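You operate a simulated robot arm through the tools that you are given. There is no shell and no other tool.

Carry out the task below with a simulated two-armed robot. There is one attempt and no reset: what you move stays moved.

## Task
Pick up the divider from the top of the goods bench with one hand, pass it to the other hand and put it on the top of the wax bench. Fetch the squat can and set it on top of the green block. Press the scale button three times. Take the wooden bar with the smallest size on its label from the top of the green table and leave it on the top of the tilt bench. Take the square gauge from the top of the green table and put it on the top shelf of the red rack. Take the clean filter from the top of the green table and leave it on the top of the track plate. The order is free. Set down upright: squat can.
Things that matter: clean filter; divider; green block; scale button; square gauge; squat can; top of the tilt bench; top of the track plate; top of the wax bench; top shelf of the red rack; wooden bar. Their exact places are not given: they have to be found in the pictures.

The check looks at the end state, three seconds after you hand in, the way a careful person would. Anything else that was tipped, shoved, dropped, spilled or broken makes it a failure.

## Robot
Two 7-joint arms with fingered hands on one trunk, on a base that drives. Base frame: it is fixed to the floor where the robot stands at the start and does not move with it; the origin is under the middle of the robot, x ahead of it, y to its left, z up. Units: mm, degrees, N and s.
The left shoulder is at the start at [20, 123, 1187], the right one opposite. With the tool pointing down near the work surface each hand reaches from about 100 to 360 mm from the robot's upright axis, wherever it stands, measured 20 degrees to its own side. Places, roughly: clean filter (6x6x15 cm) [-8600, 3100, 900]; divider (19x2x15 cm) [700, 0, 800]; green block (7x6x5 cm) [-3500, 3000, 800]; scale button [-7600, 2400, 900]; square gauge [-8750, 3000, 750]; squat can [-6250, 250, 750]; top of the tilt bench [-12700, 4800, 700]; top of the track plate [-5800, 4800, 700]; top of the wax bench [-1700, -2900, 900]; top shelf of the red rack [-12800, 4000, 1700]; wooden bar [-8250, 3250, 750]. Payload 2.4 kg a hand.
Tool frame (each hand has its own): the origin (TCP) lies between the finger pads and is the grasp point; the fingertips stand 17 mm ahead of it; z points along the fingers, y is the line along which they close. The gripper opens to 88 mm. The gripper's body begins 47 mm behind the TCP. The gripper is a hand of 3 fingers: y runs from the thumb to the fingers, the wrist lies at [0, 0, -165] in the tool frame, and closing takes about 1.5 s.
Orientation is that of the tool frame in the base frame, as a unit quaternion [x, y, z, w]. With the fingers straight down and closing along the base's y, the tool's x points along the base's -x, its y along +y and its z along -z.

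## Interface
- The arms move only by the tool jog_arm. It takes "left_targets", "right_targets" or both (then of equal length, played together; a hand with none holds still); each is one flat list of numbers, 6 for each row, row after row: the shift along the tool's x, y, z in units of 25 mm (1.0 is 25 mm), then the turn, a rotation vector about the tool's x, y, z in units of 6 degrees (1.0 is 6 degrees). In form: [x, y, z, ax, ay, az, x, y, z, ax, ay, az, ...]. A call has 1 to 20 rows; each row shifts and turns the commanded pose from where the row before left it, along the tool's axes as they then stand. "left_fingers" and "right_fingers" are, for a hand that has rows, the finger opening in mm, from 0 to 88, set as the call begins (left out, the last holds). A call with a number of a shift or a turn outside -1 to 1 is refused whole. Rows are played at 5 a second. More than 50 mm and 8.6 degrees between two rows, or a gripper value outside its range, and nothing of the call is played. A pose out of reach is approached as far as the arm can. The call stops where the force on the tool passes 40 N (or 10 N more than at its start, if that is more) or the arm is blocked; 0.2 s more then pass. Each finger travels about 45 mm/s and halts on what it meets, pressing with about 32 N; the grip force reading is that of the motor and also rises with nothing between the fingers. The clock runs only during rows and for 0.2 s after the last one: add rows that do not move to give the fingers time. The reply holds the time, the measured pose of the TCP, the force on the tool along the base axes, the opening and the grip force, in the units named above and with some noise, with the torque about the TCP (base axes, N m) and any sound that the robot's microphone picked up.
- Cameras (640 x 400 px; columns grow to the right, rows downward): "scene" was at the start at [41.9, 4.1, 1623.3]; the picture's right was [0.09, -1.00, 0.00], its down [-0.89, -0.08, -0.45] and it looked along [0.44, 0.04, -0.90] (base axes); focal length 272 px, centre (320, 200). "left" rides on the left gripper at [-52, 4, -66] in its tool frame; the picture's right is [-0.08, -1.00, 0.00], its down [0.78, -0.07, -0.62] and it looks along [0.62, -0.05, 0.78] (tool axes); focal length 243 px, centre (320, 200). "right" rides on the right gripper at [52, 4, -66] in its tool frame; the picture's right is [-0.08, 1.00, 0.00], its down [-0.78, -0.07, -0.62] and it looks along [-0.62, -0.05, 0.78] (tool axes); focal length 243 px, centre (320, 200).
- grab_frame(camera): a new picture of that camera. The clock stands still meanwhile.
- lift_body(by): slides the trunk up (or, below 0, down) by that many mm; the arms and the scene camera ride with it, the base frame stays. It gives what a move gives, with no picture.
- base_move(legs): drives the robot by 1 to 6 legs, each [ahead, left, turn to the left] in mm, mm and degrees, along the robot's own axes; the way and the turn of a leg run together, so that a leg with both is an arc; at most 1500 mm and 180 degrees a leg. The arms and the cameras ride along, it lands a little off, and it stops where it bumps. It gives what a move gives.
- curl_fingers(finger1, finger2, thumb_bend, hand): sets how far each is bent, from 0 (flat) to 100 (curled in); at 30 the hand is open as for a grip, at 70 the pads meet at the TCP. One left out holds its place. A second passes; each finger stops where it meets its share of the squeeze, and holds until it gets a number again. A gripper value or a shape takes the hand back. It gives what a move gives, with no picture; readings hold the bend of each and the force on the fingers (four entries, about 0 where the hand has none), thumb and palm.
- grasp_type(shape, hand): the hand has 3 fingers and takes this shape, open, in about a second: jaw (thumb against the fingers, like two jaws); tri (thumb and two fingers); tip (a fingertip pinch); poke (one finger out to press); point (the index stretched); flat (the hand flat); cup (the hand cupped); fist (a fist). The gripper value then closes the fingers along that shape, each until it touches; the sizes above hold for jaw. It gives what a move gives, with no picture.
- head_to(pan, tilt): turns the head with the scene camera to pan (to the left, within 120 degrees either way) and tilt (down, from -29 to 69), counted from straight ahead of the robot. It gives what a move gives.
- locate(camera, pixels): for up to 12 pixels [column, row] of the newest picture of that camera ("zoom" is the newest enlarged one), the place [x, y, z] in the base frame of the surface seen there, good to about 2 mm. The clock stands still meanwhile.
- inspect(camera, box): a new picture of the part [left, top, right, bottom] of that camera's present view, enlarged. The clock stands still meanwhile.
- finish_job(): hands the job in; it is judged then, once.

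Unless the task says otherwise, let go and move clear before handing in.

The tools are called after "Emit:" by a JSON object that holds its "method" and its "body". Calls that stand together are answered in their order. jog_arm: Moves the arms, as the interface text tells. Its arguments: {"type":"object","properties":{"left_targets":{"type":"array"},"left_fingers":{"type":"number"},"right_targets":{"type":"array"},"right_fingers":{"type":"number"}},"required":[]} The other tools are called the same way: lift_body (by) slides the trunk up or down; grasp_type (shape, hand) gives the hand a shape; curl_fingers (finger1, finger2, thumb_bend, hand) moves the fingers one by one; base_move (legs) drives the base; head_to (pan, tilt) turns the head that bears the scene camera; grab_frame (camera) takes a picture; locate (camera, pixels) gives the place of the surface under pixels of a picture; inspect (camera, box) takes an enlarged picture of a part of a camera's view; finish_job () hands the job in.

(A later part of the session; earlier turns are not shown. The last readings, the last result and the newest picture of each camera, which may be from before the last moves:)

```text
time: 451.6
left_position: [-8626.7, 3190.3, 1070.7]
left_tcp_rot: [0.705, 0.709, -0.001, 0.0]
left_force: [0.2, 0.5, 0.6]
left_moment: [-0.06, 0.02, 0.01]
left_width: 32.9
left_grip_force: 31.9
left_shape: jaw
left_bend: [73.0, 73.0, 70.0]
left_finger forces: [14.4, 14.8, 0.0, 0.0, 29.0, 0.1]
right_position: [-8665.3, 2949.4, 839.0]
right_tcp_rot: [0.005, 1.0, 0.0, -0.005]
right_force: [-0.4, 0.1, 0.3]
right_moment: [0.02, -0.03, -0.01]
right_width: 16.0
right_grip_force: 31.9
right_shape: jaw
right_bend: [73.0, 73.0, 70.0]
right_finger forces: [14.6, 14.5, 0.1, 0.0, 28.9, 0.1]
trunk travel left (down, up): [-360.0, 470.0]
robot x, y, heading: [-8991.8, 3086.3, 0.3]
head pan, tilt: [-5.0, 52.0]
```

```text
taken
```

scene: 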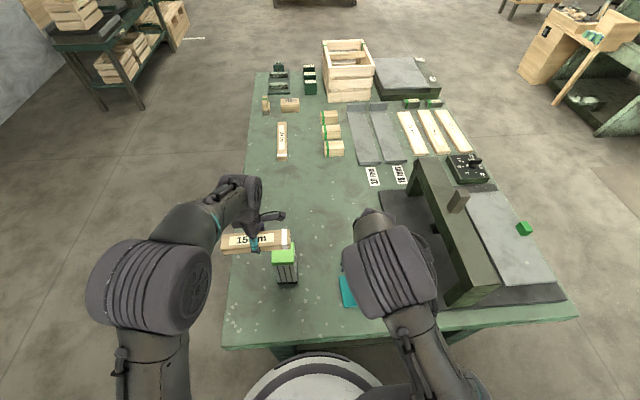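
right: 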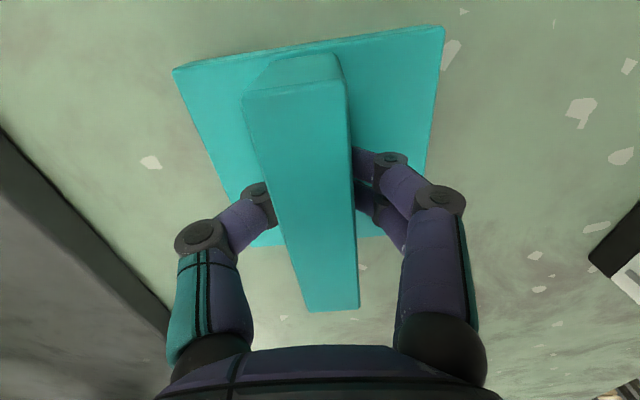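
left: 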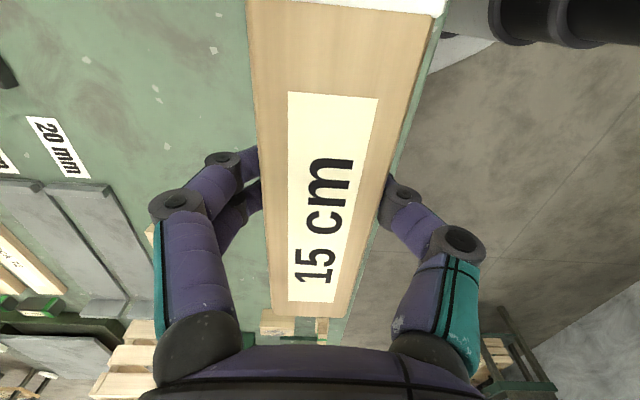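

The gauge is gripped (29 N). I lift it.

Emit:
{"method": "jog_arm", "body": {"right_targets": [0, 0, -0.5, 0, 0, 0, 0, 0, -0.9, 0, 0, 0, 0, 0, -0.9, 0, 0, 0, 0, 0, -0.9, 0, 0, 0, 0, 0, -0.9, 0, 0, 0, 0, 0, -0.9, 0, 0, 0, 0, 0, -0.9, 0, 0, 0]}}

Emit:
{"method": "grab_frame", "body": {"camera": "right"}}

Emit:
{"method": "base_move", "body": {"legs": [[-450, 0, 0]]}}

Emit:
{"method": "head_to", "body": {"pan": 0, "tilt": 50}}

Emit:
{"method": "grab_frame", "body": {"camera": "scene"}}

```text
time: 453.2
left_position: [-8627.5, 3190.6, 1071.4]
left_tcp_rot: [0.705, 0.709, 0.0, -0.001]
left_force: [0.2, -0.3, -0.3]
left_moment: [-0.01, -0.02, 0.0]
left_width: 32.6
left_grip_force: 31.9
left_shape: jaw
left_bend: [73.0, 73.0, 70.0]
left_finger forces: [14.4, 14.8, 0.0, 0.1, 29.1, 0.0]
right_position: [-8665.3, 2948.0, 987.0]
right_tcp_rot: [0.006, 1.0, 0.0, -0.004]
right_force: [0.4, 1.2, -2.7]
right_moment: [0.01, 0.04, -0.03]
right_width: 16.1
right_grip_force: 32.3
right_shape: jaw
right_bend: [73.0, 73.0, 70.0]
right_finger forces: [14.6, 14.4, 0.1, 0.1, 28.9, 0.1]
trunk travel left (down, up): [-360.0, 470.0]
robot x, y, heading: [-8992.7, 3083.7, 0.4]
head pan, tilt: [-5.0, 52.0]
```

```text
taken
```

right: 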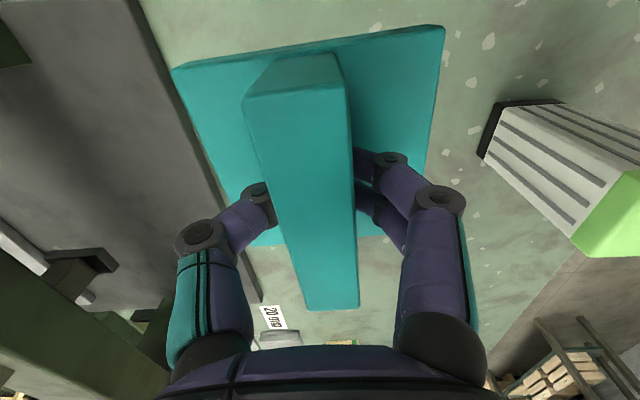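

```text
time: 455.9
left_position: [-9082.8, 3189.0, 1071.6]
left_tcp_rot: [0.704, 0.71, 0.0, 0.0]
left_force: [0.8, 0.2, -2.1]
left_moment: [0.01, 0.01, 0.03]
left_width: 33.0
left_grip_force: 31.9
left_shape: jaw
left_bend: [73.0, 73.0, 70.0]
left_finger forces: [14.4, 14.8, 0.0, 0.0, 29.2, 0.1]
right_position: [-9120.6, 2946.3, 987.5]
right_tcp_rot: [0.002, 1.0, 0.0, -0.004]
right_force: [-0.5, 0.8, -1.9]
right_moment: [0.01, 0.01, -0.01]
right_width: 16.0
right_grip_force: 32.1
right_shape: jaw
right_bend: [73.0, 73.0, 70.0]
right_finger forces: [14.6, 14.3, 0.1, 0.1, 28.9, 0.1]
trunk travel left (down, up): [-360.0, 470.0]
robot x, y, heading: [-9452.4, 3080.1, 0.3]
head pan, tilt: [-5.0, 52.0]
```

```text
time: 456.6
left_position: [-9080.2, 3187.9, 1071.1]
left_tcp_rot: [0.704, 0.71, -0.001, -0.001]
left_force: [-0.7, 1.0, -0.8]
left_moment: [-0.01, -0.01, 0.03]
left_width: 32.8
left_grip_force: 32.0
left_shape: jaw
left_bend: [73.0, 73.0, 70.0]
left_finger forces: [14.5, 14.7, 0.0, 0.1, 29.1, 0.0]
right_position: [-9118.9, 2947.4, 986.8]
right_tcp_rot: [0.003, 1.0, 0.0, -0.005]
right_force: [-0.6, -0.3, -3.0]
right_moment: [-0.02, 0.03, 0.03]
right_width: 16.3
right_grip_force: 32.2
right_shape: jaw
right_bend: [73.0, 73.0, 70.0]
right_finger forces: [14.6, 14.3, 0.1, 0.0, 28.9, 0.0]
trunk travel left (down, up): [-360.0, 470.0]
robot x, y, heading: [-9444.1, 3082.7, 0.7]
head pan, tilt: [0.0, 50.0]
```

```text
taken
```

scene: 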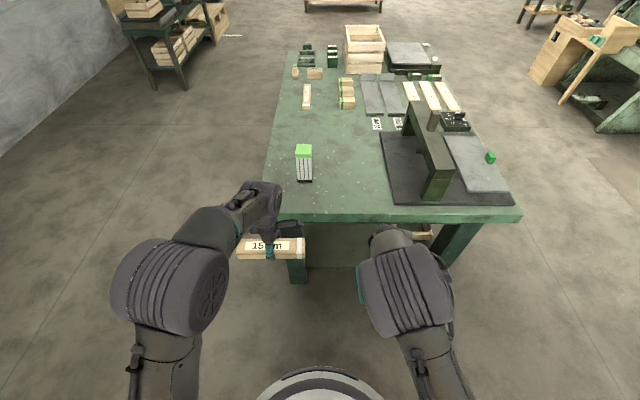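

Both items are in hand. I turn to face west and survey the way around the crate stacks.

Emit:
{"method": "base_move", "body": {"legs": [[0, 0, 90], [700, 0, 0], [0, 0, 60]]}}

Emit:
{"method": "head_to", "body": {"pan": 0, "tilt": 15}}

Emit:
{"method": "grab_frame", "body": {"camera": "scene"}}

```text
time: 466.9
left_position: [-9805.1, 3879.4, 1071.9]
left_tcp_rot: [-0.497, 0.868, -0.001, 0.0]
left_force: [-0.7, -0.1, -0.8]
left_moment: [-0.03, 0.02, -0.01]
left_width: 32.5
left_grip_force: 32.4
left_shape: jaw
left_bend: [74.0, 73.0, 70.0]
left_finger forces: [14.3, 14.5, 0.0, 0.1, 28.9, 0.0]
right_position: [-9648.7, 4067.2, 987.2]
right_tcp_rot: [0.963, -0.269, 0.004, 0.0]
right_force: [0.5, -0.3, -2.6]
right_moment: [-0.02, 0.01, 0.0]
right_width: 15.9
right_grip_force: 32.7
right_shape: jaw
right_bend: [73.0, 73.0, 70.0]
right_finger forces: [14.6, 14.3, 0.0, 0.0, 28.8, 0.1]
trunk travel left (down, up): [-360.0, 470.0]
robot x, y, heading: [-9435.2, 3780.8, 149.4]
head pan, tilt: [0.0, 50.0]
```

```text
time: 467.9
left_position: [-9804.7, 3879.2, 1071.5]
left_tcp_rot: [-0.496, 0.868, 0.0, -0.001]
left_force: [-0.5, 0.5, -0.6]
left_moment: [-0.02, 0.0, 0.0]
left_width: 32.6
left_grip_force: 32.1
left_shape: jaw
left_bend: [74.0, 73.0, 70.0]
left_finger forces: [14.3, 14.6, 0.0, 0.1, 28.9, 0.0]
right_position: [-9650.1, 4069.1, 986.8]
right_tcp_rot: [0.963, -0.269, 0.004, 0.001]
right_force: [-0.6, -0.7, -3.6]
right_moment: [0.01, 0.04, 0.0]
right_width: 16.0
right_grip_force: 32.5
right_shape: jaw
right_bend: [73.0, 73.0, 70.0]
right_finger forces: [14.6, 14.2, 0.0, 0.1, 28.7, 0.0]
trunk travel left (down, up): [-360.0, 470.0]
robot x, y, heading: [-9434.6, 3787.3, 149.5]
head pan, tilt: [0.0, 15.0]
```

```text
taken
```

scene: 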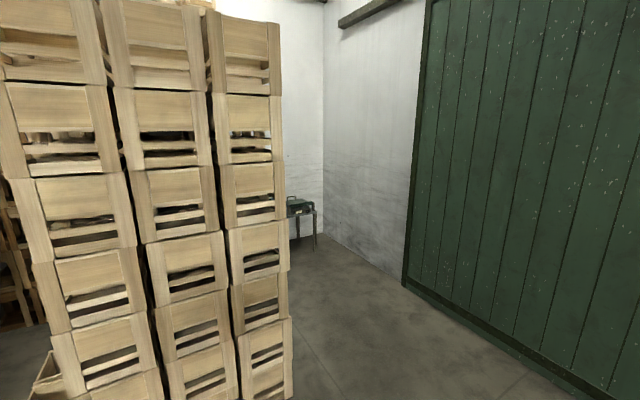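

Emit:
{"method": "locate", "body": {"camera": "scene", "pixels": [[285, 330], [240, 350], [150, 350], [300, 205], [312, 245], [405, 285], [320, 100], [500, 330], [60, 300], [320, 300]]}}

Emit:
{"method": "inspect", "body": {"camera": "scene", "box": [270, 180, 350, 260]}}

```text
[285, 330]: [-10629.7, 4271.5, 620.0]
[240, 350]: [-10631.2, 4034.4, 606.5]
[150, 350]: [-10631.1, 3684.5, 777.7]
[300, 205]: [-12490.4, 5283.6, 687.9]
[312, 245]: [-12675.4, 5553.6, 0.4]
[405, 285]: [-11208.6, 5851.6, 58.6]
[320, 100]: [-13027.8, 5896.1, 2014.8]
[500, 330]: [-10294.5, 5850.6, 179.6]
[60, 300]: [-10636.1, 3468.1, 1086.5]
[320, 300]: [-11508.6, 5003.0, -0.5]
```

```text
5.00 times, centred on (310, 220) of scene
```

zoom: 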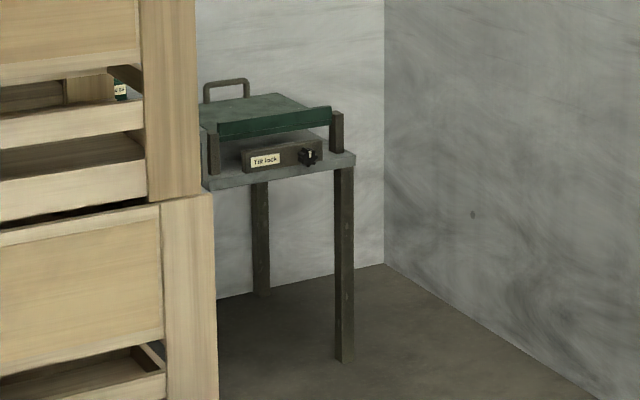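

The bench with the "Tilt lock" knob stands in the far NW corner; the passage north of the crates (y 4290–5850) is free. I drive through it.

Emit:
{"method": "base_move", "body": {"legs": [[0, 0, 30.5], [0, -1250, 0], [1400, 0, 0]]}}

Emit:
{"method": "head_to", "body": {"pan": 0, "tilt": 20}}

Emit:
{"method": "grab_frame", "body": {"camera": "scene"}}

Emit:
{"method": "head_to", "body": {"pan": 40, "tilt": 15}}

Emit:
{"method": "grab_frame", "body": {"camera": "scene"}}

```text
time: 482.3
left_position: [-11193.2, 4926.4, 1072.0]
left_tcp_rot: [0.712, -0.702, 0.001, -0.001]
left_force: [-0.6, 0.2, 0.2]
left_moment: [0.0, 0.02, 0.01]
left_width: 32.2
left_grip_force: 31.6
left_shape: jaw
left_bend: [74.0, 73.0, 70.0]
left_finger forces: [14.3, 14.6, 0.0, 0.0, 28.9, 0.0]
right_position: [-11155.6, 5169.1, 987.9]
right_tcp_rot: [1.0, -0.001, 0.005, 0.0]
right_force: [-0.4, 0.2, -2.4]
right_moment: [0.02, -0.06, -0.05]
right_width: 15.8
right_grip_force: 32.0
right_shape: jaw
right_bend: [73.0, 73.0, 70.0]
right_finger forces: [14.6, 14.3, 0.0, 0.0, 28.7, 0.0]
trunk travel left (down, up): [-360.0, 470.0]
robot x, y, heading: [-10826.3, 5035.6, -179.3]
head pan, tilt: [0.0, 15.0]
```

```text
time: 482.9
left_position: [-11193.0, 4927.2, 1071.2]
left_tcp_rot: [0.712, -0.702, 0.0, 0.0]
left_force: [-0.1, 0.2, -0.2]
left_moment: [0.01, -0.03, -0.01]
left_width: 32.4
left_grip_force: 31.9
left_shape: jaw
left_bend: [74.0, 73.0, 70.0]
left_finger forces: [14.4, 14.5, 0.1, 0.0, 28.8, 0.1]
right_position: [-11155.1, 5167.8, 986.8]
right_tcp_rot: [1.0, 0.0, 0.004, -0.001]
right_force: [0.9, 0.2, -2.9]
right_moment: [-0.05, -0.02, 0.04]
right_width: 15.9
right_grip_force: 31.8
right_shape: jaw
right_bend: [73.0, 73.0, 70.0]
right_finger forces: [14.6, 14.4, 0.1, 0.0, 28.8, 0.0]
trunk travel left (down, up): [-360.0, 470.0]
robot x, y, heading: [-10831.0, 5036.1, -179.3]
head pan, tilt: [0.0, 20.0]
```

```text
taken
```

scene: 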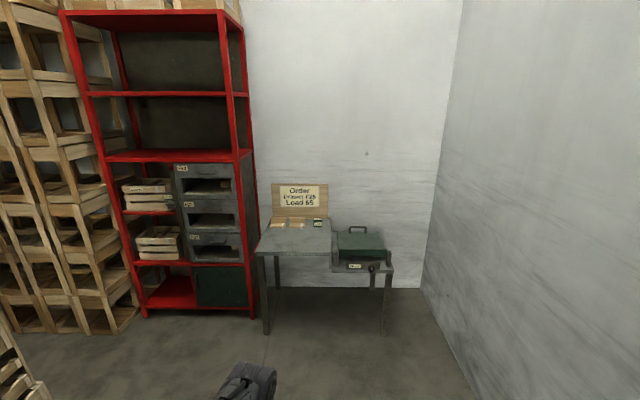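

```text
time: 484.0
left_position: [-11192.3, 4926.2, 1071.3]
left_tcp_rot: [0.712, -0.702, 0.001, 0.0]
left_force: [0.0, 1.1, -1.2]
left_moment: [0.04, 0.05, 0.01]
left_width: 32.3
left_grip_force: 32.0
left_shape: jaw
left_bend: [74.0, 73.0, 70.0]
left_finger forces: [14.3, 14.6, 0.0, 0.0, 28.9, 0.1]
right_position: [-11155.8, 5168.1, 986.4]
right_tcp_rot: [1.0, -0.001, 0.004, 0.0]
right_force: [-0.2, -0.5, -3.2]
right_moment: [0.01, -0.01, 0.0]
right_width: 15.8
right_grip_force: 32.0
right_shape: jaw
right_bend: [73.0, 73.0, 70.0]
right_finger forces: [14.6, 14.3, 0.0, 0.0, 28.8, 0.0]
trunk travel left (down, up): [-360.0, 470.0]
robot x, y, heading: [-10830.8, 5037.5, -179.0]
head pan, tilt: [40.0, 15.0]
```

```text
taken
```

scene: 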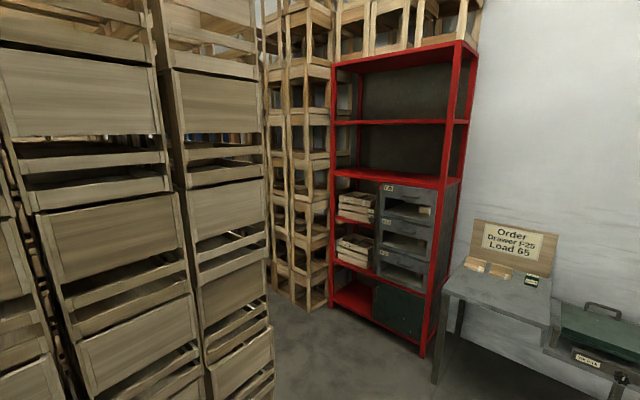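

The red rack and the bench with the tilt unit are visible. I locate the bench top, tray and rack shelves.

Emit:
{"method": "locate", "body": {"camera": "scene", "pixels": [[495, 290], [475, 285], [530, 300], [540, 315], [590, 325], [495, 265], [390, 173], [395, 122], [400, 60], [415, 175], [440, 178], [350, 170]]}}

Emit:
{"method": "inspect", "body": {"camera": "scene", "box": [430, 210, 640, 400]}}

Emit:
{"method": "inspect", "body": {"camera": "scene", "box": [310, 30, 490, 200]}}

```text
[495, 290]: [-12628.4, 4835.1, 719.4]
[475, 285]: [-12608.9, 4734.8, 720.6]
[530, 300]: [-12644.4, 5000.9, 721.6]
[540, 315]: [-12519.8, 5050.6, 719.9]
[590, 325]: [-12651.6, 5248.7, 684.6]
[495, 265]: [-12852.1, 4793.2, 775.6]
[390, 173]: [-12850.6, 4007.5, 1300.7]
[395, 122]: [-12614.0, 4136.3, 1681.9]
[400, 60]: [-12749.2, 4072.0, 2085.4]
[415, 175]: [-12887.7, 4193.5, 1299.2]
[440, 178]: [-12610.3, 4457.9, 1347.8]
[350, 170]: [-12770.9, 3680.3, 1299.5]
```

```text
2.11 times, centred on (535, 305) of scene
```

zoom: 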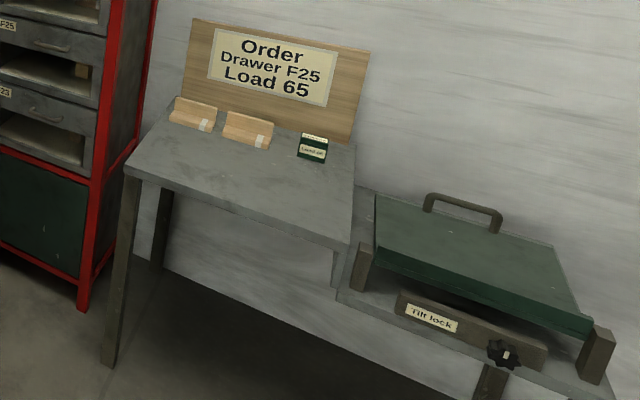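

```text
2.35 times, centred on (400, 115) of scene
```

zoom: 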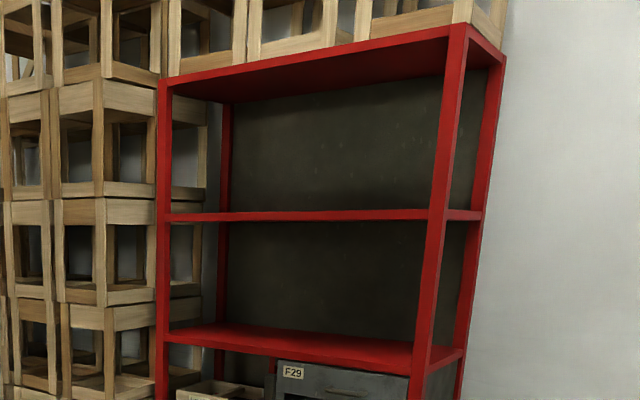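

The flat grey top (z≈720, front edge x≈−12520, y≈4640…5060) matches the tilt bench place; the rack's top shelf is at z≈1690 (front x≈−12614). I drive closer to the bench.

Emit:
{"method": "base_move", "body": {"legs": [[1150, 150, -0.9]]}}

Emit:
{"method": "head_to", "body": {"pan": 0, "tilt": 40}}

Emit:
{"method": "grab_frame", "body": {"camera": "scene"}}

```text
time: 489.9
left_position: [-12342.1, 4781.1, 1071.4]
left_tcp_rot: [-0.704, 0.71, 0.0, 0.001]
left_force: [0.5, 0.0, -0.6]
left_moment: [-0.04, 0.02, 0.02]
left_width: 32.4
left_grip_force: 32.2
left_shape: jaw
left_bend: [74.0, 73.0, 70.0]
left_finger forces: [14.2, 14.7, 0.0, 0.1, 28.8, 0.0]
right_position: [-12299.5, 5023.6, 987.1]
right_tcp_rot: [1.0, -0.013, 0.005, 0.0]
right_force: [0.8, 0.1, -3.2]
right_moment: [0.0, -0.02, 0.0]
right_width: 15.6
right_grip_force: 32.2
right_shape: jaw
right_bend: [73.0, 73.0, 70.0]
right_finger forces: [14.6, 14.3, 0.0, 0.1, 28.8, 0.1]
trunk travel left (down, up): [-360.0, 470.0]
robot x, y, heading: [-11976.0, 4884.6, 179.6]
head pan, tilt: [40.0, 15.0]
```

```text
time: 491.0
left_position: [-12341.1, 4781.9, 1071.3]
left_tcp_rot: [-0.704, 0.71, -0.001, 0.002]
left_force: [-0.8, -0.4, -1.6]
left_moment: [0.02, -0.03, 0.02]
left_width: 32.7
left_grip_force: 31.3
left_shape: jaw
left_bend: [74.0, 73.0, 70.0]
left_finger forces: [14.2, 14.6, 0.1, 0.0, 28.9, 0.0]
right_position: [-12299.4, 5022.4, 987.2]
right_tcp_rot: [1.0, -0.012, 0.004, 0.0]
right_force: [-0.2, -0.2, -2.4]
right_moment: [0.03, -0.02, 0.0]
right_width: 15.7
right_grip_force: 31.7
right_shape: jaw
right_bend: [73.0, 73.0, 70.0]
right_finger forces: [14.6, 14.2, 0.0, 0.0, 28.8, 0.0]
trunk travel left (down, up): [-360.0, 470.0]
robot x, y, heading: [-11974.3, 4881.6, 179.6]
head pan, tilt: [0.0, 40.0]
```

```text
taken
```

scene: 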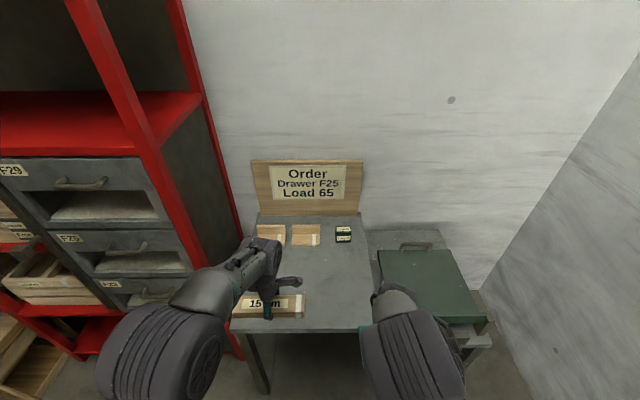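

Emit:
{"method": "locate", "body": {"camera": "scene", "pixels": [[290, 260], [330, 270], [300, 245], [315, 250], [340, 240], [260, 240], [360, 325], [370, 230], [232, 320], [256, 220], [350, 300], [290, 326]]}}

Emit:
{"method": "inspect", "body": {"camera": "scene", "box": [230, 200, 390, 340]}}

```text
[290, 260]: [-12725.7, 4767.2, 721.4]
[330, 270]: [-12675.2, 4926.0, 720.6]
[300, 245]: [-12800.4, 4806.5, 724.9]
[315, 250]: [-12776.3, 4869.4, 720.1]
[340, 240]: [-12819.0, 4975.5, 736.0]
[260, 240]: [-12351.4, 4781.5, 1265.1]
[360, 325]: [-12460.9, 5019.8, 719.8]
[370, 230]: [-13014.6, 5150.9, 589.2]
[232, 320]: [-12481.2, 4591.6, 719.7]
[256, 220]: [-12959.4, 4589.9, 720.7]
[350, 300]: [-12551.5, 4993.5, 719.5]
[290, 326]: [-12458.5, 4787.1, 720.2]
```

```text
2.86 times, centred on (310, 270) of scene
```

zoom: 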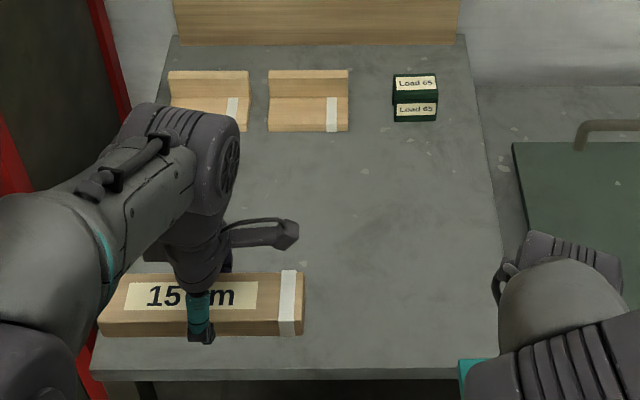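

The bench top spans x −12455…−12960, y 4590…5040 at z 720, free in front of x≈−12760. I drive up, lower the trunk, and set the bar down with the left hand.

Emit:
{"method": "base_move", "body": {"legs": [[252, 0, 0.3]]}}

Emit:
{"method": "lift_body", "body": {"by": -180}}

Emit:
{"method": "head_to", "body": {"pan": 5, "tilt": 58}}

Emit:
{"method": "grab_frame", "body": {"camera": "scene"}}

```text
time: 492.8
left_position: [-12594.4, 4780.0, 1071.2]
left_tcp_rot: [-0.706, 0.708, -0.001, 0.001]
left_force: [-1.0, -0.3, -0.7]
left_moment: [-0.02, -0.02, 0.04]
left_width: 32.5
left_grip_force: 32.4
left_shape: jaw
left_bend: [74.0, 73.0, 70.0]
left_finger forces: [14.4, 14.5, 0.0, 0.0, 28.9, 0.1]
right_position: [-12554.8, 5021.8, 986.9]
right_tcp_rot: [1.0, -0.008, 0.005, 0.0]
right_force: [0.1, -1.0, -2.2]
right_moment: [0.01, -0.01, 0.03]
right_width: 15.9
right_grip_force: 32.0
right_shape: jaw
right_bend: [73.0, 73.0, 70.0]
right_finger forces: [14.6, 14.3, 0.0, 0.0, 28.8, 0.0]
trunk travel left (down, up): [-360.0, 470.0]
robot x, y, heading: [-12229.4, 4883.7, 179.8]
head pan, tilt: [0.0, 40.0]
```

```text
time: 494.8
left_position: [-12592.9, 4780.8, 891.1]
left_tcp_rot: [-0.707, 0.708, 0.0, 0.001]
left_force: [0.3, -0.3, -0.8]
left_moment: [0.03, 0.0, 0.01]
left_width: 32.3
left_grip_force: 31.4
left_shape: jaw
left_bend: [74.0, 73.0, 70.0]
left_finger forces: [14.3, 14.5, 0.1, 0.0, 28.9, 0.0]
right_position: [-12552.5, 5022.0, 806.3]
right_tcp_rot: [1.0, -0.007, 0.004, 0.0]
right_force: [0.4, 1.3, -2.3]
right_moment: [-0.02, -0.04, 0.0]
right_width: 15.5
right_grip_force: 31.9
right_shape: jaw
right_bend: [73.0, 73.0, 70.0]
right_finger forces: [14.6, 14.3, 0.0, 0.0, 28.8, 0.0]
trunk travel left (down, up): [-180.0, 650.0]
robot x, y, heading: [-12226.4, 4881.8, 180.0]
head pan, tilt: [0.0, 40.0]
```

```text
time: 495.6
left_position: [-12592.8, 4779.0, 891.4]
left_tcp_rot: [-0.707, 0.708, -0.001, 0.0]
left_force: [-0.3, 0.2, -1.0]
left_moment: [0.0, 0.0, 0.01]
left_width: 32.5
left_grip_force: 32.0
left_shape: jaw
left_bend: [74.0, 73.0, 70.0]
left_finger forces: [14.4, 14.7, 0.1, 0.0, 28.9, 0.0]
right_position: [-12553.8, 5020.3, 807.4]
right_tcp_rot: [1.0, -0.008, 0.004, 0.001]
right_force: [-0.3, 0.8, -2.7]
right_moment: [0.01, -0.03, 0.01]
right_width: 15.6
right_grip_force: 32.4
right_shape: jaw
right_bend: [73.0, 73.0, 70.0]
right_finger forces: [14.6, 14.4, 0.0, 0.0, 28.7, 0.0]
trunk travel left (down, up): [-180.0, 650.0]
robot x, y, heading: [-12226.6, 4885.8, 179.9]
head pan, tilt: [5.0, 58.0]
```

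```text
taken
```

scene: 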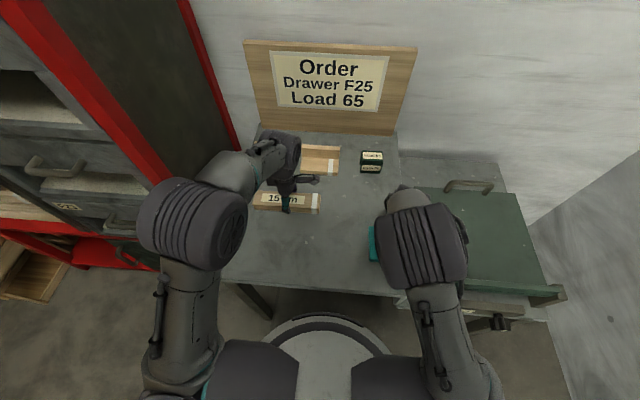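

The bar is over free bench top. I lower it with the left arm to just above the surface.

Emit:
{"method": "jog_arm", "body": {"left_targets": [0, 0, 0.95, 0, 0, 0, 0, 0, 0.95, 0, 0, 0, 0, 0, 0.95, 0, 0, 0, 0, 0, 0.95, 0, 0, 0, 0, 0, 0.95, 0, 0, 0, 0, 0, 0.9, 0, 0, 0]}}

Emit:
{"method": "jog_arm", "body": {"left_targets": [0, 0, 0.12, 0, 0, 0]}}

Emit:
{"method": "jog_arm", "body": {"left_targets": [0, 0, 0.1, 0, 0, 0]}}

```text
time: 497.0
left_position: [-12592.9, 4778.0, 750.0]
left_tcp_rot: [-0.706, 0.708, 0.0, 0.001]
left_force: [-1.0, 0.4, -1.0]
left_moment: [0.0, 0.01, -0.01]
left_width: 32.5
left_grip_force: 32.1
left_shape: jaw
left_bend: [74.0, 73.0, 70.0]
left_finger forces: [14.3, 14.5, 0.1, 0.1, 29.0, 0.0]
right_position: [-12554.2, 5021.5, 806.7]
right_tcp_rot: [1.0, -0.008, 0.005, 0.0]
right_force: [0.4, -0.1, -3.1]
right_moment: [0.0, 0.01, -0.02]
right_width: 15.9
right_grip_force: 31.7
right_shape: jaw
right_bend: [73.0, 73.0, 70.0]
right_finger forces: [14.6, 14.2, 0.1, 0.0, 28.8, 0.0]
trunk travel left (down, up): [-180.0, 650.0]
robot x, y, heading: [-12225.3, 4885.2, 179.9]
head pan, tilt: [5.0, 58.0]
```

```text
time: 497.4
left_position: [-12591.1, 4779.4, 746.7]
left_tcp_rot: [-0.706, 0.708, 0.0, 0.001]
left_force: [-0.9, 0.6, 0.2]
left_moment: [0.04, 0.01, -0.03]
left_width: 32.3
left_grip_force: 32.0
left_shape: jaw
left_bend: [74.0, 73.0, 70.0]
left_finger forces: [14.3, 14.6, 0.1, 0.1, 28.9, 0.0]
right_position: [-12552.9, 5021.2, 806.4]
right_tcp_rot: [1.0, -0.007, 0.004, 0.0]
right_force: [0.1, 0.8, -3.6]
right_moment: [0.01, -0.03, 0.02]
right_width: 15.8
right_grip_force: 32.0
right_shape: jaw
right_bend: [73.0, 73.0, 70.0]
right_finger forces: [14.6, 14.2, 0.1, 0.0, 28.8, 0.0]
trunk travel left (down, up): [-180.0, 650.0]
robot x, y, heading: [-12228.5, 4881.0, 179.9]
head pan, tilt: [5.0, 58.0]
```

```text
time: 497.8
left_position: [-12593.3, 4778.5, 744.4]
left_tcp_rot: [-0.706, 0.708, -0.001, 0.001]
left_force: [0.8, -0.4, -1.3]
left_moment: [0.01, 0.0, 0.02]
left_width: 32.4
left_grip_force: 31.9
left_shape: jaw
left_bend: [74.0, 73.0, 70.0]
left_finger forces: [14.3, 14.6, 0.1, 0.0, 28.9, 0.1]
right_position: [-12553.0, 5020.5, 806.7]
right_tcp_rot: [1.0, -0.008, 0.004, 0.0]
right_force: [-0.3, 0.8, -2.6]
right_moment: [0.0, 0.0, 0.01]
right_width: 15.8
right_grip_force: 32.0
right_shape: jaw
right_bend: [73.0, 73.0, 70.0]
right_finger forces: [14.6, 14.3, 0.0, 0.0, 28.8, 0.0]
trunk travel left (down, up): [-180.0, 650.0]
robot x, y, heading: [-12225.1, 4885.0, 179.7]
head pan, tilt: [5.0, 58.0]
```

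Emit:
{"method": "jog_arm", "body": {"left_targets": [0, 0, 0.08, 0, 0, 0]}}

Emit:
{"method": "jog_arm", "body": {"left_targets": [0, 0, 0.06, 0, 0, 0]}}

Emit:
{"method": "jog_arm", "body": {"left_targets": [0, 0, 0.05, 0, 0, 0]}}

```text
time: 498.2
left_position: [-12591.7, 4778.7, 742.7]
left_tcp_rot: [0.707, -0.707, 0.0, 0.0]
left_force: [-0.1, 0.8, -0.9]
left_moment: [0.0, -0.02, 0.01]
left_width: 32.6
left_grip_force: 31.7
left_shape: jaw
left_bend: [74.0, 73.0, 70.0]
left_finger forces: [14.4, 14.6, 0.0, 0.0, 28.9, 0.0]
right_position: [-12553.4, 5020.6, 806.4]
right_tcp_rot: [1.0, -0.008, 0.003, 0.0]
right_force: [-0.2, -0.6, -2.8]
right_moment: [-0.01, -0.04, 0.03]
right_width: 15.7
right_grip_force: 31.5
right_shape: jaw
right_bend: [73.0, 73.0, 70.0]
right_finger forces: [14.6, 14.4, 0.0, 0.0, 28.8, 0.0]
trunk travel left (down, up): [-180.0, 650.0]
robot x, y, heading: [-12226.3, 4880.7, 179.9]
head pan, tilt: [5.0, 58.0]
```

```text
time: 498.6
left_position: [-12592.8, 4780.4, 739.5]
left_tcp_rot: [-0.706, 0.708, -0.001, 0.001]
left_force: [-0.8, 1.0, -1.1]
left_moment: [-0.03, 0.01, -0.04]
left_width: 32.5
left_grip_force: 31.4
left_shape: jaw
left_bend: [74.0, 73.0, 70.0]
left_finger forces: [14.3, 14.8, 0.0, 0.0, 29.1, 0.0]
right_position: [-12553.5, 5020.8, 807.0]
right_tcp_rot: [1.0, -0.008, 0.004, -0.002]
right_force: [0.1, 0.2, -2.6]
right_moment: [0.02, -0.02, 0.01]
right_width: 16.0
right_grip_force: 31.7
right_shape: jaw
right_bend: [73.0, 73.0, 70.0]
right_finger forces: [14.6, 14.2, 0.0, 0.1, 28.8, 0.1]
trunk travel left (down, up): [-180.0, 650.0]
robot x, y, heading: [-12226.8, 4885.8, 180.1]
head pan, tilt: [5.0, 58.0]
```

```text
time: 499.0
left_position: [-12592.5, 4780.0, 739.8]
left_tcp_rot: [0.707, -0.707, 0.0, 0.0]
left_force: [-0.9, 0.6, 5.6]
left_moment: [0.01, 0.03, -0.01]
left_width: 32.7
left_grip_force: 32.1
left_shape: jaw
left_bend: [74.0, 73.0, 70.0]
left_finger forces: [15.1, 15.6, 0.1, 0.0, 29.7, 0.1]
right_position: [-12552.8, 5021.2, 807.3]
right_tcp_rot: [1.0, -0.008, 0.004, 0.001]
right_force: [0.4, 0.4, -3.0]
right_moment: [-0.02, 0.01, 0.02]
right_width: 15.8
right_grip_force: 31.5
right_shape: jaw
right_bend: [73.0, 73.0, 70.0]
right_finger forces: [14.7, 14.4, 0.0, 0.0, 28.7, 0.1]
trunk travel left (down, up): [-180.0, 650.0]
robot x, y, heading: [-12229.5, 4886.2, 179.9]
head pan, tilt: [5.0, 58.0]
```

The bar touches the bench (5.6 N). I open the left hand and lift it away.

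Emit:
{"method": "jog_arm", "body": {"left_targets": [0, 0, 0, 0, 0, 0, 0, 0, 0, 0, 0, 0, 0, 0, 0, 0, 0, 0, 0, 0, 0, 0, 0, 0, 0, 0, 0, 0, 0, 0, 0, 0, 0, 0, 0, 0], "left_fingers": 88}}

Emit:
{"method": "jog_arm", "body": {"left_targets": [0, 0, -0.5, 0, 0, 0, 0, 0, -1, 0, 0, 0, 0, 0, -1, 0, 0, 0, 0, 0, -1, 0, 0, 0, 0, 0, -1, 0, 0, 0, 0, 0, -1, 0, 0, 0]}}

Emit:
{"method": "grab_frame", "body": {"camera": "left"}}

Emit:
{"method": "grab_frame", "body": {"camera": "scene"}}

```text
time: 500.4
left_position: [-12592.7, 4780.4, 739.6]
left_tcp_rot: [-0.707, 0.708, 0.0, 0.001]
left_force: [-0.4, 0.5, 0.0]
left_moment: [-0.02, -0.02, -0.02]
left_width: 88.1
left_grip_force: 0.0
left_shape: jaw
left_bend: [30.0, 30.0, 30.0]
left_finger forces: [0.0, 0.0, 0.0, 0.0, 0.1, 0.1]
right_position: [-12553.5, 5020.6, 807.2]
right_tcp_rot: [1.0, -0.008, 0.004, 0.0]
right_force: [0.4, 0.3, -3.6]
right_moment: [-0.01, -0.05, -0.02]
right_width: 15.7
right_grip_force: 31.8
right_shape: jaw
right_bend: [73.0, 73.0, 70.0]
right_finger forces: [14.6, 14.3, 0.0, 0.0, 28.8, 0.0]
trunk travel left (down, up): [-180.0, 650.0]
robot x, y, heading: [-12228.4, 4883.1, 179.9]
head pan, tilt: [5.0, 58.0]
```

```text
time: 501.8
left_position: [-12593.2, 4780.3, 878.1]
left_tcp_rot: [-0.706, 0.708, 0.0, 0.001]
left_force: [0.2, -0.4, 0.5]
left_moment: [-0.01, 0.01, 0.03]
left_width: 87.8
left_grip_force: 0.0
left_shape: jaw
left_bend: [30.0, 30.0, 30.0]
left_finger forces: [0.0, 0.0, 0.0, 0.0, 0.1, 0.0]
right_position: [-12553.4, 5021.4, 807.4]
right_tcp_rot: [1.0, -0.008, 0.004, 0.001]
right_force: [-0.1, 0.1, -1.6]
right_moment: [-0.01, -0.02, 0.01]
right_width: 15.9
right_grip_force: 32.3
right_shape: jaw
right_bend: [73.0, 73.0, 70.0]
right_finger forces: [14.6, 14.2, 0.1, 0.0, 28.8, 0.0]
trunk travel left (down, up): [-180.0, 650.0]
robot x, y, heading: [-12225.8, 4884.8, 180.0]
head pan, tilt: [5.0, 58.0]
```

```text
taken
```

left: 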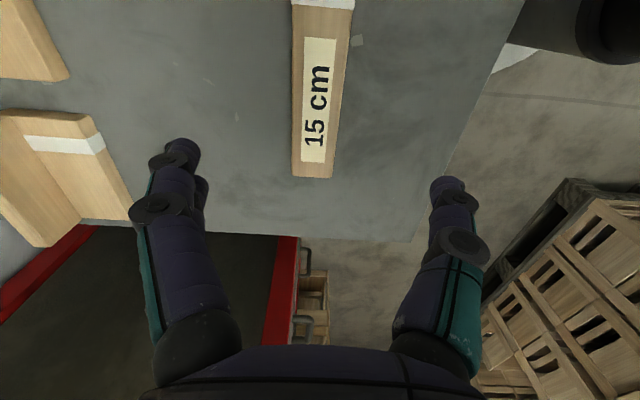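

```text
taken
```

scene: 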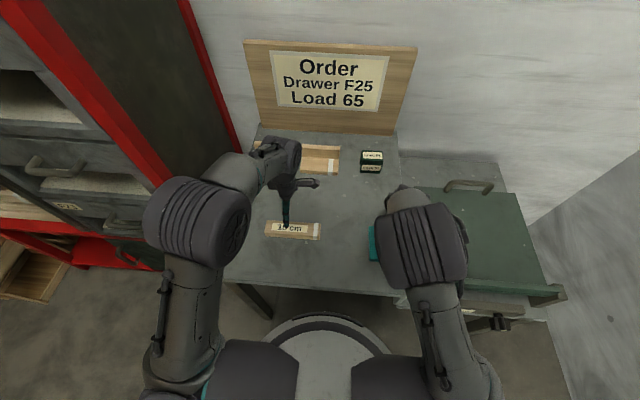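

The 15 cm bar lies on the tilt bench. For the high rack shelf I need the gauge gripped by the left hand from the front, so I set it down briefly on the free bench top with the right hand.

Emit:
{"method": "jog_arm", "body": {"right_targets": [0, 0.75, 0, 0, 0, 0, 0, 0.75, 0, 0, 0, 0, 0, 0.75, 0, 0, 0, 0, 0, 0.6, 0.2, 0, 0, 0, 0, 0, 0.6, 0, 0, 0, 0, 0, 0.6, 0, 0, 0], "left_targets": [0, 0, -1, 0, 0, 0, 0, 0, -1, 0, 0, 0, 0, 0, -1, 0, 0, 0, 0, 0, 0, 0, 0, 0, 0, 0, 0, 0, 0, 0, 0, 0, 0, 0, 0, 0]}}

Emit:
{"method": "jog_arm", "body": {"right_targets": [0, 0, 0.15, 0, 0, 0]}}

Emit:
{"method": "jog_arm", "body": {"right_targets": [0, 0, 0.1, 0, 0, 0]}}

```text
time: 503.2
left_position: [-12592.6, 4780.2, 950.5]
left_tcp_rot: [-0.706, 0.708, 0.0, 0.001]
left_force: [0.8, 0.1, -0.2]
left_moment: [0.02, 0.02, 0.01]
left_width: 87.9
left_grip_force: 0.0
left_shape: jaw
left_bend: [30.0, 30.0, 30.0]
left_finger forces: [0.0, 0.0, 0.0, 0.0, 0.0, 0.0]
right_position: [-12555.0, 4950.0, 772.2]
right_tcp_rot: [1.0, -0.007, 0.004, 0.0]
right_force: [-0.8, -0.4, -3.2]
right_moment: [-0.03, -0.02, 0.01]
right_width: 15.8
right_grip_force: 32.1
right_shape: jaw
right_bend: [73.0, 73.0, 70.0]
right_finger forces: [14.8, 14.3, 0.0, 0.0, 29.0, 0.0]
trunk travel left (down, up): [-180.0, 650.0]
robot x, y, heading: [-12227.5, 4881.7, 179.9]
head pan, tilt: [5.0, 58.0]
```

```text
time: 503.6
left_position: [-12593.4, 4779.9, 951.4]
left_tcp_rot: [-0.707, 0.708, 0.0, 0.001]
left_force: [0.8, -0.3, 0.7]
left_moment: [-0.01, -0.02, 0.02]
left_width: 88.0
left_grip_force: 0.0
left_shape: jaw
left_bend: [30.0, 30.0, 30.0]
left_finger forces: [0.0, 0.0, 0.0, 0.0, 0.0, 0.0]
right_position: [-12553.8, 4949.6, 768.7]
right_tcp_rot: [1.0, -0.007, 0.005, 0.0]
right_force: [0.6, -0.7, -2.8]
right_moment: [-0.02, -0.01, 0.02]
right_width: 16.1
right_grip_force: 32.2
right_shape: jaw
right_bend: [73.0, 73.0, 70.0]
right_finger forces: [14.7, 14.3, 0.1, 0.0, 29.0, 0.0]
trunk travel left (down, up): [-180.0, 650.0]
robot x, y, heading: [-12228.9, 4881.7, 180.0]
head pan, tilt: [5.0, 58.0]
```

```text
time: 504.0
left_position: [-12592.0, 4781.3, 951.6]
left_tcp_rot: [-0.707, 0.708, -0.001, 0.001]
left_force: [-0.3, -0.4, 0.5]
left_moment: [-0.01, 0.01, 0.01]
left_width: 88.0
left_grip_force: 0.1
left_shape: jaw
left_bend: [30.0, 30.0, 30.0]
left_finger forces: [0.0, 0.0, 0.0, 0.0, 0.0, 0.1]
right_position: [-12554.8, 4949.8, 766.3]
right_tcp_rot: [1.0, -0.008, 0.005, 0.0]
right_force: [0.3, -0.9, -3.2]
right_moment: [0.02, -0.01, 0.03]
right_width: 15.7
right_grip_force: 32.2
right_shape: jaw
right_bend: [73.0, 73.0, 70.0]
right_finger forces: [14.7, 14.3, 0.1, 0.0, 29.0, 0.1]
trunk travel left (down, up): [-180.0, 650.0]
robot x, y, heading: [-12228.9, 4886.6, 179.8]
head pan, tilt: [5.0, 58.0]
```

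Emit:
{"method": "jog_arm", "body": {"right_targets": [0, 0, 0.12, 0, 0, 0]}}

Emit:
{"method": "jog_arm", "body": {"right_targets": [0, 0, 0.1, 0, 0, 0]}}

Emit:
{"method": "jog_arm", "body": {"right_targets": [0, 0, 0.08, 0, 0, 0]}}

```text
time: 504.4
left_position: [-12594.1, 4781.1, 953.3]
left_tcp_rot: [-0.707, 0.708, -0.001, 0.001]
left_force: [0.2, 0.1, 0.1]
left_moment: [-0.03, -0.03, -0.02]
left_width: 87.9
left_grip_force: 0.1
left_shape: jaw
left_bend: [30.0, 30.0, 30.0]
left_finger forces: [0.0, 0.0, 0.1, 0.0, 0.0, 0.1]
right_position: [-12554.3, 4948.5, 763.0]
right_tcp_rot: [1.0, -0.009, 0.004, 0.0]
right_force: [-0.4, 0.6, -3.7]
right_moment: [0.01, -0.04, 0.0]
right_width: 15.6
right_grip_force: 31.2
right_shape: jaw
right_bend: [73.0, 73.0, 70.0]
right_finger forces: [14.7, 14.3, 0.0, 0.0, 29.0, 0.0]
trunk travel left (down, up): [-180.0, 650.0]
robot x, y, heading: [-12225.7, 4880.7, 179.9]
head pan, tilt: [5.0, 58.0]
```

```text
time: 504.8
left_position: [-12592.7, 4781.0, 950.8]
left_tcp_rot: [-0.707, 0.708, -0.001, 0.0]
left_force: [0.7, -0.1, -0.6]
left_moment: [0.0, -0.03, 0.02]
left_width: 87.9
left_grip_force: 0.0
left_shape: jaw
left_bend: [30.0, 30.0, 30.0]
left_finger forces: [0.0, 0.1, 0.1, 0.0, 0.0, 0.1]
right_position: [-12553.4, 4948.6, 759.7]
right_tcp_rot: [1.0, -0.008, 0.003, 0.0]
right_force: [-0.3, -1.1, -3.3]
right_moment: [-0.02, 0.04, 0.01]
right_width: 15.9
right_grip_force: 31.8
right_shape: jaw
right_bend: [73.0, 73.0, 70.0]
right_finger forces: [14.7, 14.2, 0.1, 0.0, 29.0, 0.0]
trunk travel left (down, up): [-180.0, 650.0]
robot x, y, heading: [-12229.4, 4883.2, 180.0]
head pan, tilt: [5.0, 58.0]
```

```text
time: 505.2
left_position: [-12592.1, 4781.0, 951.8]
left_tcp_rot: [-0.706, 0.708, -0.001, 0.001]
left_force: [0.6, -1.5, 0.0]
left_moment: [-0.01, 0.0, 0.02]
left_width: 88.0
left_grip_force: 0.0
left_shape: jaw
left_bend: [30.0, 30.0, 30.0]
left_finger forces: [0.0, 0.0, 0.1, 0.0, 0.0, 0.0]
right_position: [-12553.8, 4948.0, 759.7]
right_tcp_rot: [1.0, -0.008, 0.005, -0.001]
right_force: [1.4, 0.4, 4.7]
right_moment: [-0.04, -0.03, 0.0]
right_width: 15.9
right_grip_force: 32.5
right_shape: jaw
right_bend: [73.0, 73.0, 70.0]
right_finger forces: [15.1, 15.2, 0.1, 0.0, 30.1, 0.0]
trunk travel left (down, up): [-180.0, 650.0]
robot x, y, heading: [-12227.7, 4882.7, 179.7]
head pan, tilt: [5.0, 58.0]
```

The gauge stands on the bench. I release it with the right hand and lift the hand away.

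Emit:
{"method": "jog_arm", "body": {"right_targets": [0, 0, -0.02, 0, 0, 0, 0, 0, 0, 0, 0, 0, 0, 0, 0, 0, 0, 0, 0, 0, 0, 0, 0, 0, 0, 0, 0, 0, 0, 0, 0, 0, 0, 0, 0, 0], "right_fingers": 88}}

Emit:
{"method": "jog_arm", "body": {"right_targets": [0, 0, -0.5, 0, 0, 0, 0, 0, -1, 0, 0, 0, 0, 0, -1, 0, 0, 0, 0, 0, -1, 0, 0, 0, 0, 0, -1, 0, 0, 0, 0, 0, -1, 0, 0, 0, 0, -1, -1, 0, 0, 0, 0, -1, 0, 0, 0, 0, 0, -1, 0, 0, 0, 0]}}

Emit:
{"method": "grab_frame", "body": {"camera": "scene"}}

Emit:
{"method": "inspect", "body": {"camera": "scene", "box": [220, 180, 420, 305]}}

```text
time: 506.6
left_position: [-12594.4, 4780.1, 951.8]
left_tcp_rot: [-0.706, 0.708, -0.001, 0.001]
left_force: [0.4, 0.8, -0.3]
left_moment: [0.0, -0.01, 0.0]
left_width: 87.9
left_grip_force: 0.1
left_shape: jaw
left_bend: [30.0, 30.0, 30.0]
left_finger forces: [0.0, 0.1, 0.0, 0.0, 0.0, 0.0]
right_position: [-12554.4, 4948.8, 758.9]
right_tcp_rot: [1.0, -0.008, 0.004, 0.0]
right_force: [0.2, 0.2, 0.4]
right_moment: [0.02, -0.01, 0.01]
right_width: 87.7
right_grip_force: 0.1
right_shape: jaw
right_bend: [30.0, 30.0, 30.0]
right_finger forces: [0.0, 0.0, 0.0, 0.1, 0.1, 0.0]
trunk travel left (down, up): [-180.0, 650.0]
robot x, y, heading: [-12225.9, 4880.0, 180.0]
head pan, tilt: [5.0, 58.0]
```

```text
time: 508.6
left_position: [-12593.7, 4781.8, 952.6]
left_tcp_rot: [-0.707, 0.707, -0.001, 0.0]
left_force: [0.2, 0.3, -0.6]
left_moment: [0.02, 0.0, 0.0]
left_width: 87.9
left_grip_force: 0.1
left_shape: jaw
left_bend: [30.0, 30.0, 30.0]
left_finger forces: [0.0, 0.0, 0.0, 0.1, 0.0, 0.1]
right_position: [-12554.9, 5023.7, 921.3]
right_tcp_rot: [1.0, -0.007, 0.004, 0.0]
right_force: [-0.1, -0.3, -0.2]
right_moment: [-0.02, -0.03, 0.0]
right_width: 87.8
right_grip_force: 0.2
right_shape: jaw
right_bend: [30.0, 30.0, 30.0]
right_finger forces: [0.1, 0.0, 0.0, 0.0, 0.0, 0.0]
trunk travel left (down, up): [-180.0, 650.0]
robot x, y, heading: [-12225.1, 4883.3, 179.8]
head pan, tilt: [5.0, 58.0]
```

```text
taken
```

scene: 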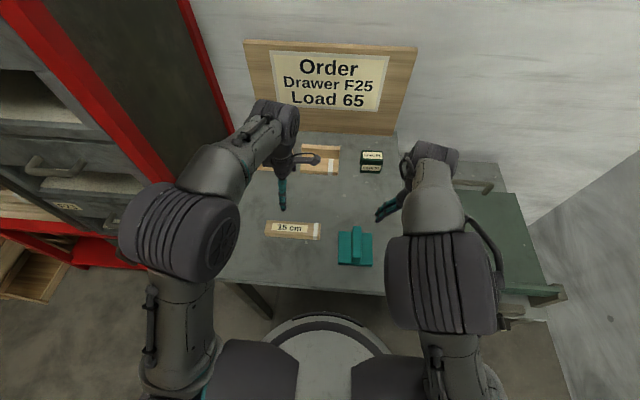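

```text
3.20 times, centred on (320, 242) of scene
```

zoom: 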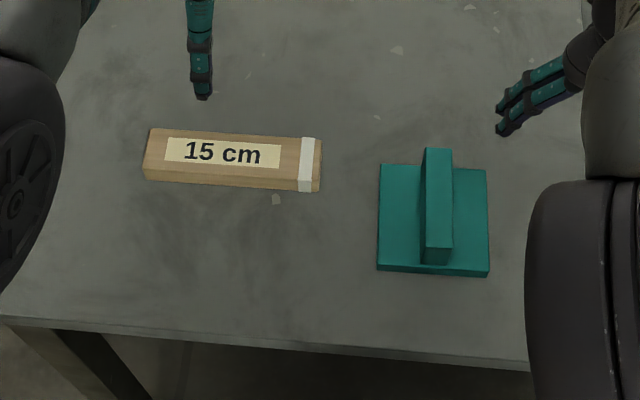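

The gauge stands on the bench at (−12554, 4948), rib along x. I back off 250 mm and bring the left hand to natural yaw, then pitch it 80° forward.

Emit:
{"method": "base_move", "body": {"legs": [[-250, 0, 0]]}}

Emit:
{"method": "jog_arm", "body": {"left_targets": [0, 0, 0, 0, 0, -1, 0, 0, 0, 0, 0, -1, 0, 0, 0, 0, 0, -1, 0, 0, 0, 0, 0, -1, 0, 0, 0, 0, 0, -1, 0, 0, 0, 0, 0, -1, 0, 0, 0, 0, 0, -1, 0, 0, 0, 0, 0, -1, 0, 0, 0, 0, 0, -1, 0, 0, 0, 0, 0, -1, 0, 0, 0, 0, 0, -1, 0, 0, 0, 0, 0, -1, 0, 0, 0, 0, 0, -1, 0, 0, 0, 0, 0, -1, 0, 0, 0, 0, 0, -1]}}

Emit:
{"method": "jog_arm", "body": {"left_targets": [0, 0, 0, 0, -1, 0, 0, 0, 0, 0, -1, 0, 0, 0, 0, 0, -1, 0, 0, 0, 0, 0, -1, 0, 0, 0, 0, 0, -1, 0, 0, 0, 0, 0, -1, 0, 0, 0, 0, 0, -1, 0, 0, 0, 0, 0, -1, 0, 0, 0, 0, 0, -1, 0, 0, 0, 0, 0, -1, 0, 0, 0, 0, 0, -1, 0, 0, 0, 0, 0, -1, 0, 0, 0, 0, 0, -1, 0]}}

Emit:
{"method": "grab_frame", "body": {"camera": "scene"}}

```text
time: 510.4
left_position: [-12343.7, 4781.0, 952.4]
left_tcp_rot: [-0.706, 0.708, -0.001, 0.0]
left_force: [-0.2, 0.4, 0.1]
left_moment: [0.0, 0.0, -0.04]
left_width: 87.7
left_grip_force: 0.0
left_shape: jaw
left_bend: [30.0, 30.0, 30.0]
left_finger forces: [0.1, 0.0, 0.1, 0.0, 0.0, 0.0]
right_position: [-12304.3, 5022.1, 921.2]
right_tcp_rot: [1.0, -0.007, 0.004, -0.001]
right_force: [-0.3, 0.1, 1.0]
right_moment: [0.01, 0.02, 0.0]
right_width: 88.2
right_grip_force: 0.0
right_shape: jaw
right_bend: [30.0, 30.0, 30.0]
right_finger forces: [0.0, 0.1, 0.0, 0.1, 0.0, 0.1]
trunk travel left (down, up): [-180.0, 650.0]
robot x, y, heading: [-11975.7, 4883.9, 179.9]
head pan, tilt: [5.0, 58.0]
```

```text
time: 513.6
left_position: [-12344.5, 4779.8, 952.3]
left_tcp_rot: [1.0, 0.0, 0.002, -0.001]
left_force: [0.2, 0.8, -0.3]
left_moment: [0.02, 0.02, -0.01]
left_width: 87.9
left_grip_force: 0.0
left_shape: jaw
left_bend: [30.0, 30.0, 30.0]
left_finger forces: [0.0, 0.0, 0.1, 0.0, 0.0, 0.1]
right_position: [-12306.5, 5021.1, 921.9]
right_tcp_rot: [1.0, -0.008, 0.003, 0.0]
right_force: [-1.2, 0.9, -0.7]
right_moment: [0.02, 0.0, -0.02]
right_width: 87.9
right_grip_force: 0.0
right_shape: jaw
right_bend: [30.0, 30.0, 30.0]
right_finger forces: [0.1, 0.0, 0.1, 0.1, 0.1, 0.1]
trunk travel left (down, up): [-180.0, 650.0]
robot x, y, heading: [-11977.4, 4879.0, 180.0]
head pan, tilt: [5.0, 58.0]
```

```text
time: 516.4
left_position: [-12390.3, 4784.3, 970.7]
left_tcp_rot: [0.792, -0.003, -0.61, -0.011]
left_force: [0.0, 0.1, 0.3]
left_moment: [0.0, -0.01, 0.0]
left_width: 87.9
left_grip_force: 0.0
left_shape: jaw
left_bend: [30.0, 30.0, 30.0]
left_finger forces: [0.0, 0.1, 0.1, 0.0, 0.0, 0.1]
left hand out of reach, approached as far as the arm can: row 8, 9, 10
right_position: [-12306.1, 5022.5, 921.8]
right_tcp_rot: [1.0, -0.007, 0.004, 0.0]
right_force: [0.2, 0.1, 0.7]
right_moment: [0.01, 0.02, -0.01]
right_width: 88.0
right_grip_force: 0.0
right_shape: jaw
right_bend: [30.0, 30.0, 30.0]
right_finger forces: [0.0, 0.0, 0.1, 0.1, 0.1, 0.0]
trunk travel left (down, up): [-180.0, 650.0]
robot x, y, heading: [-11979.2, 4880.8, 180.0]
head pan, tilt: [5.0, 58.0]
```

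```text
taken
```

scene: 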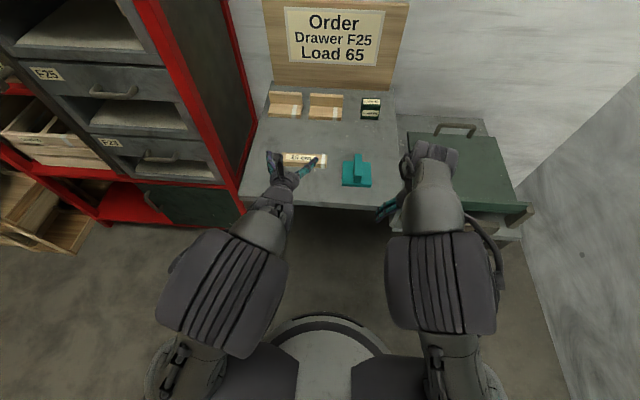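

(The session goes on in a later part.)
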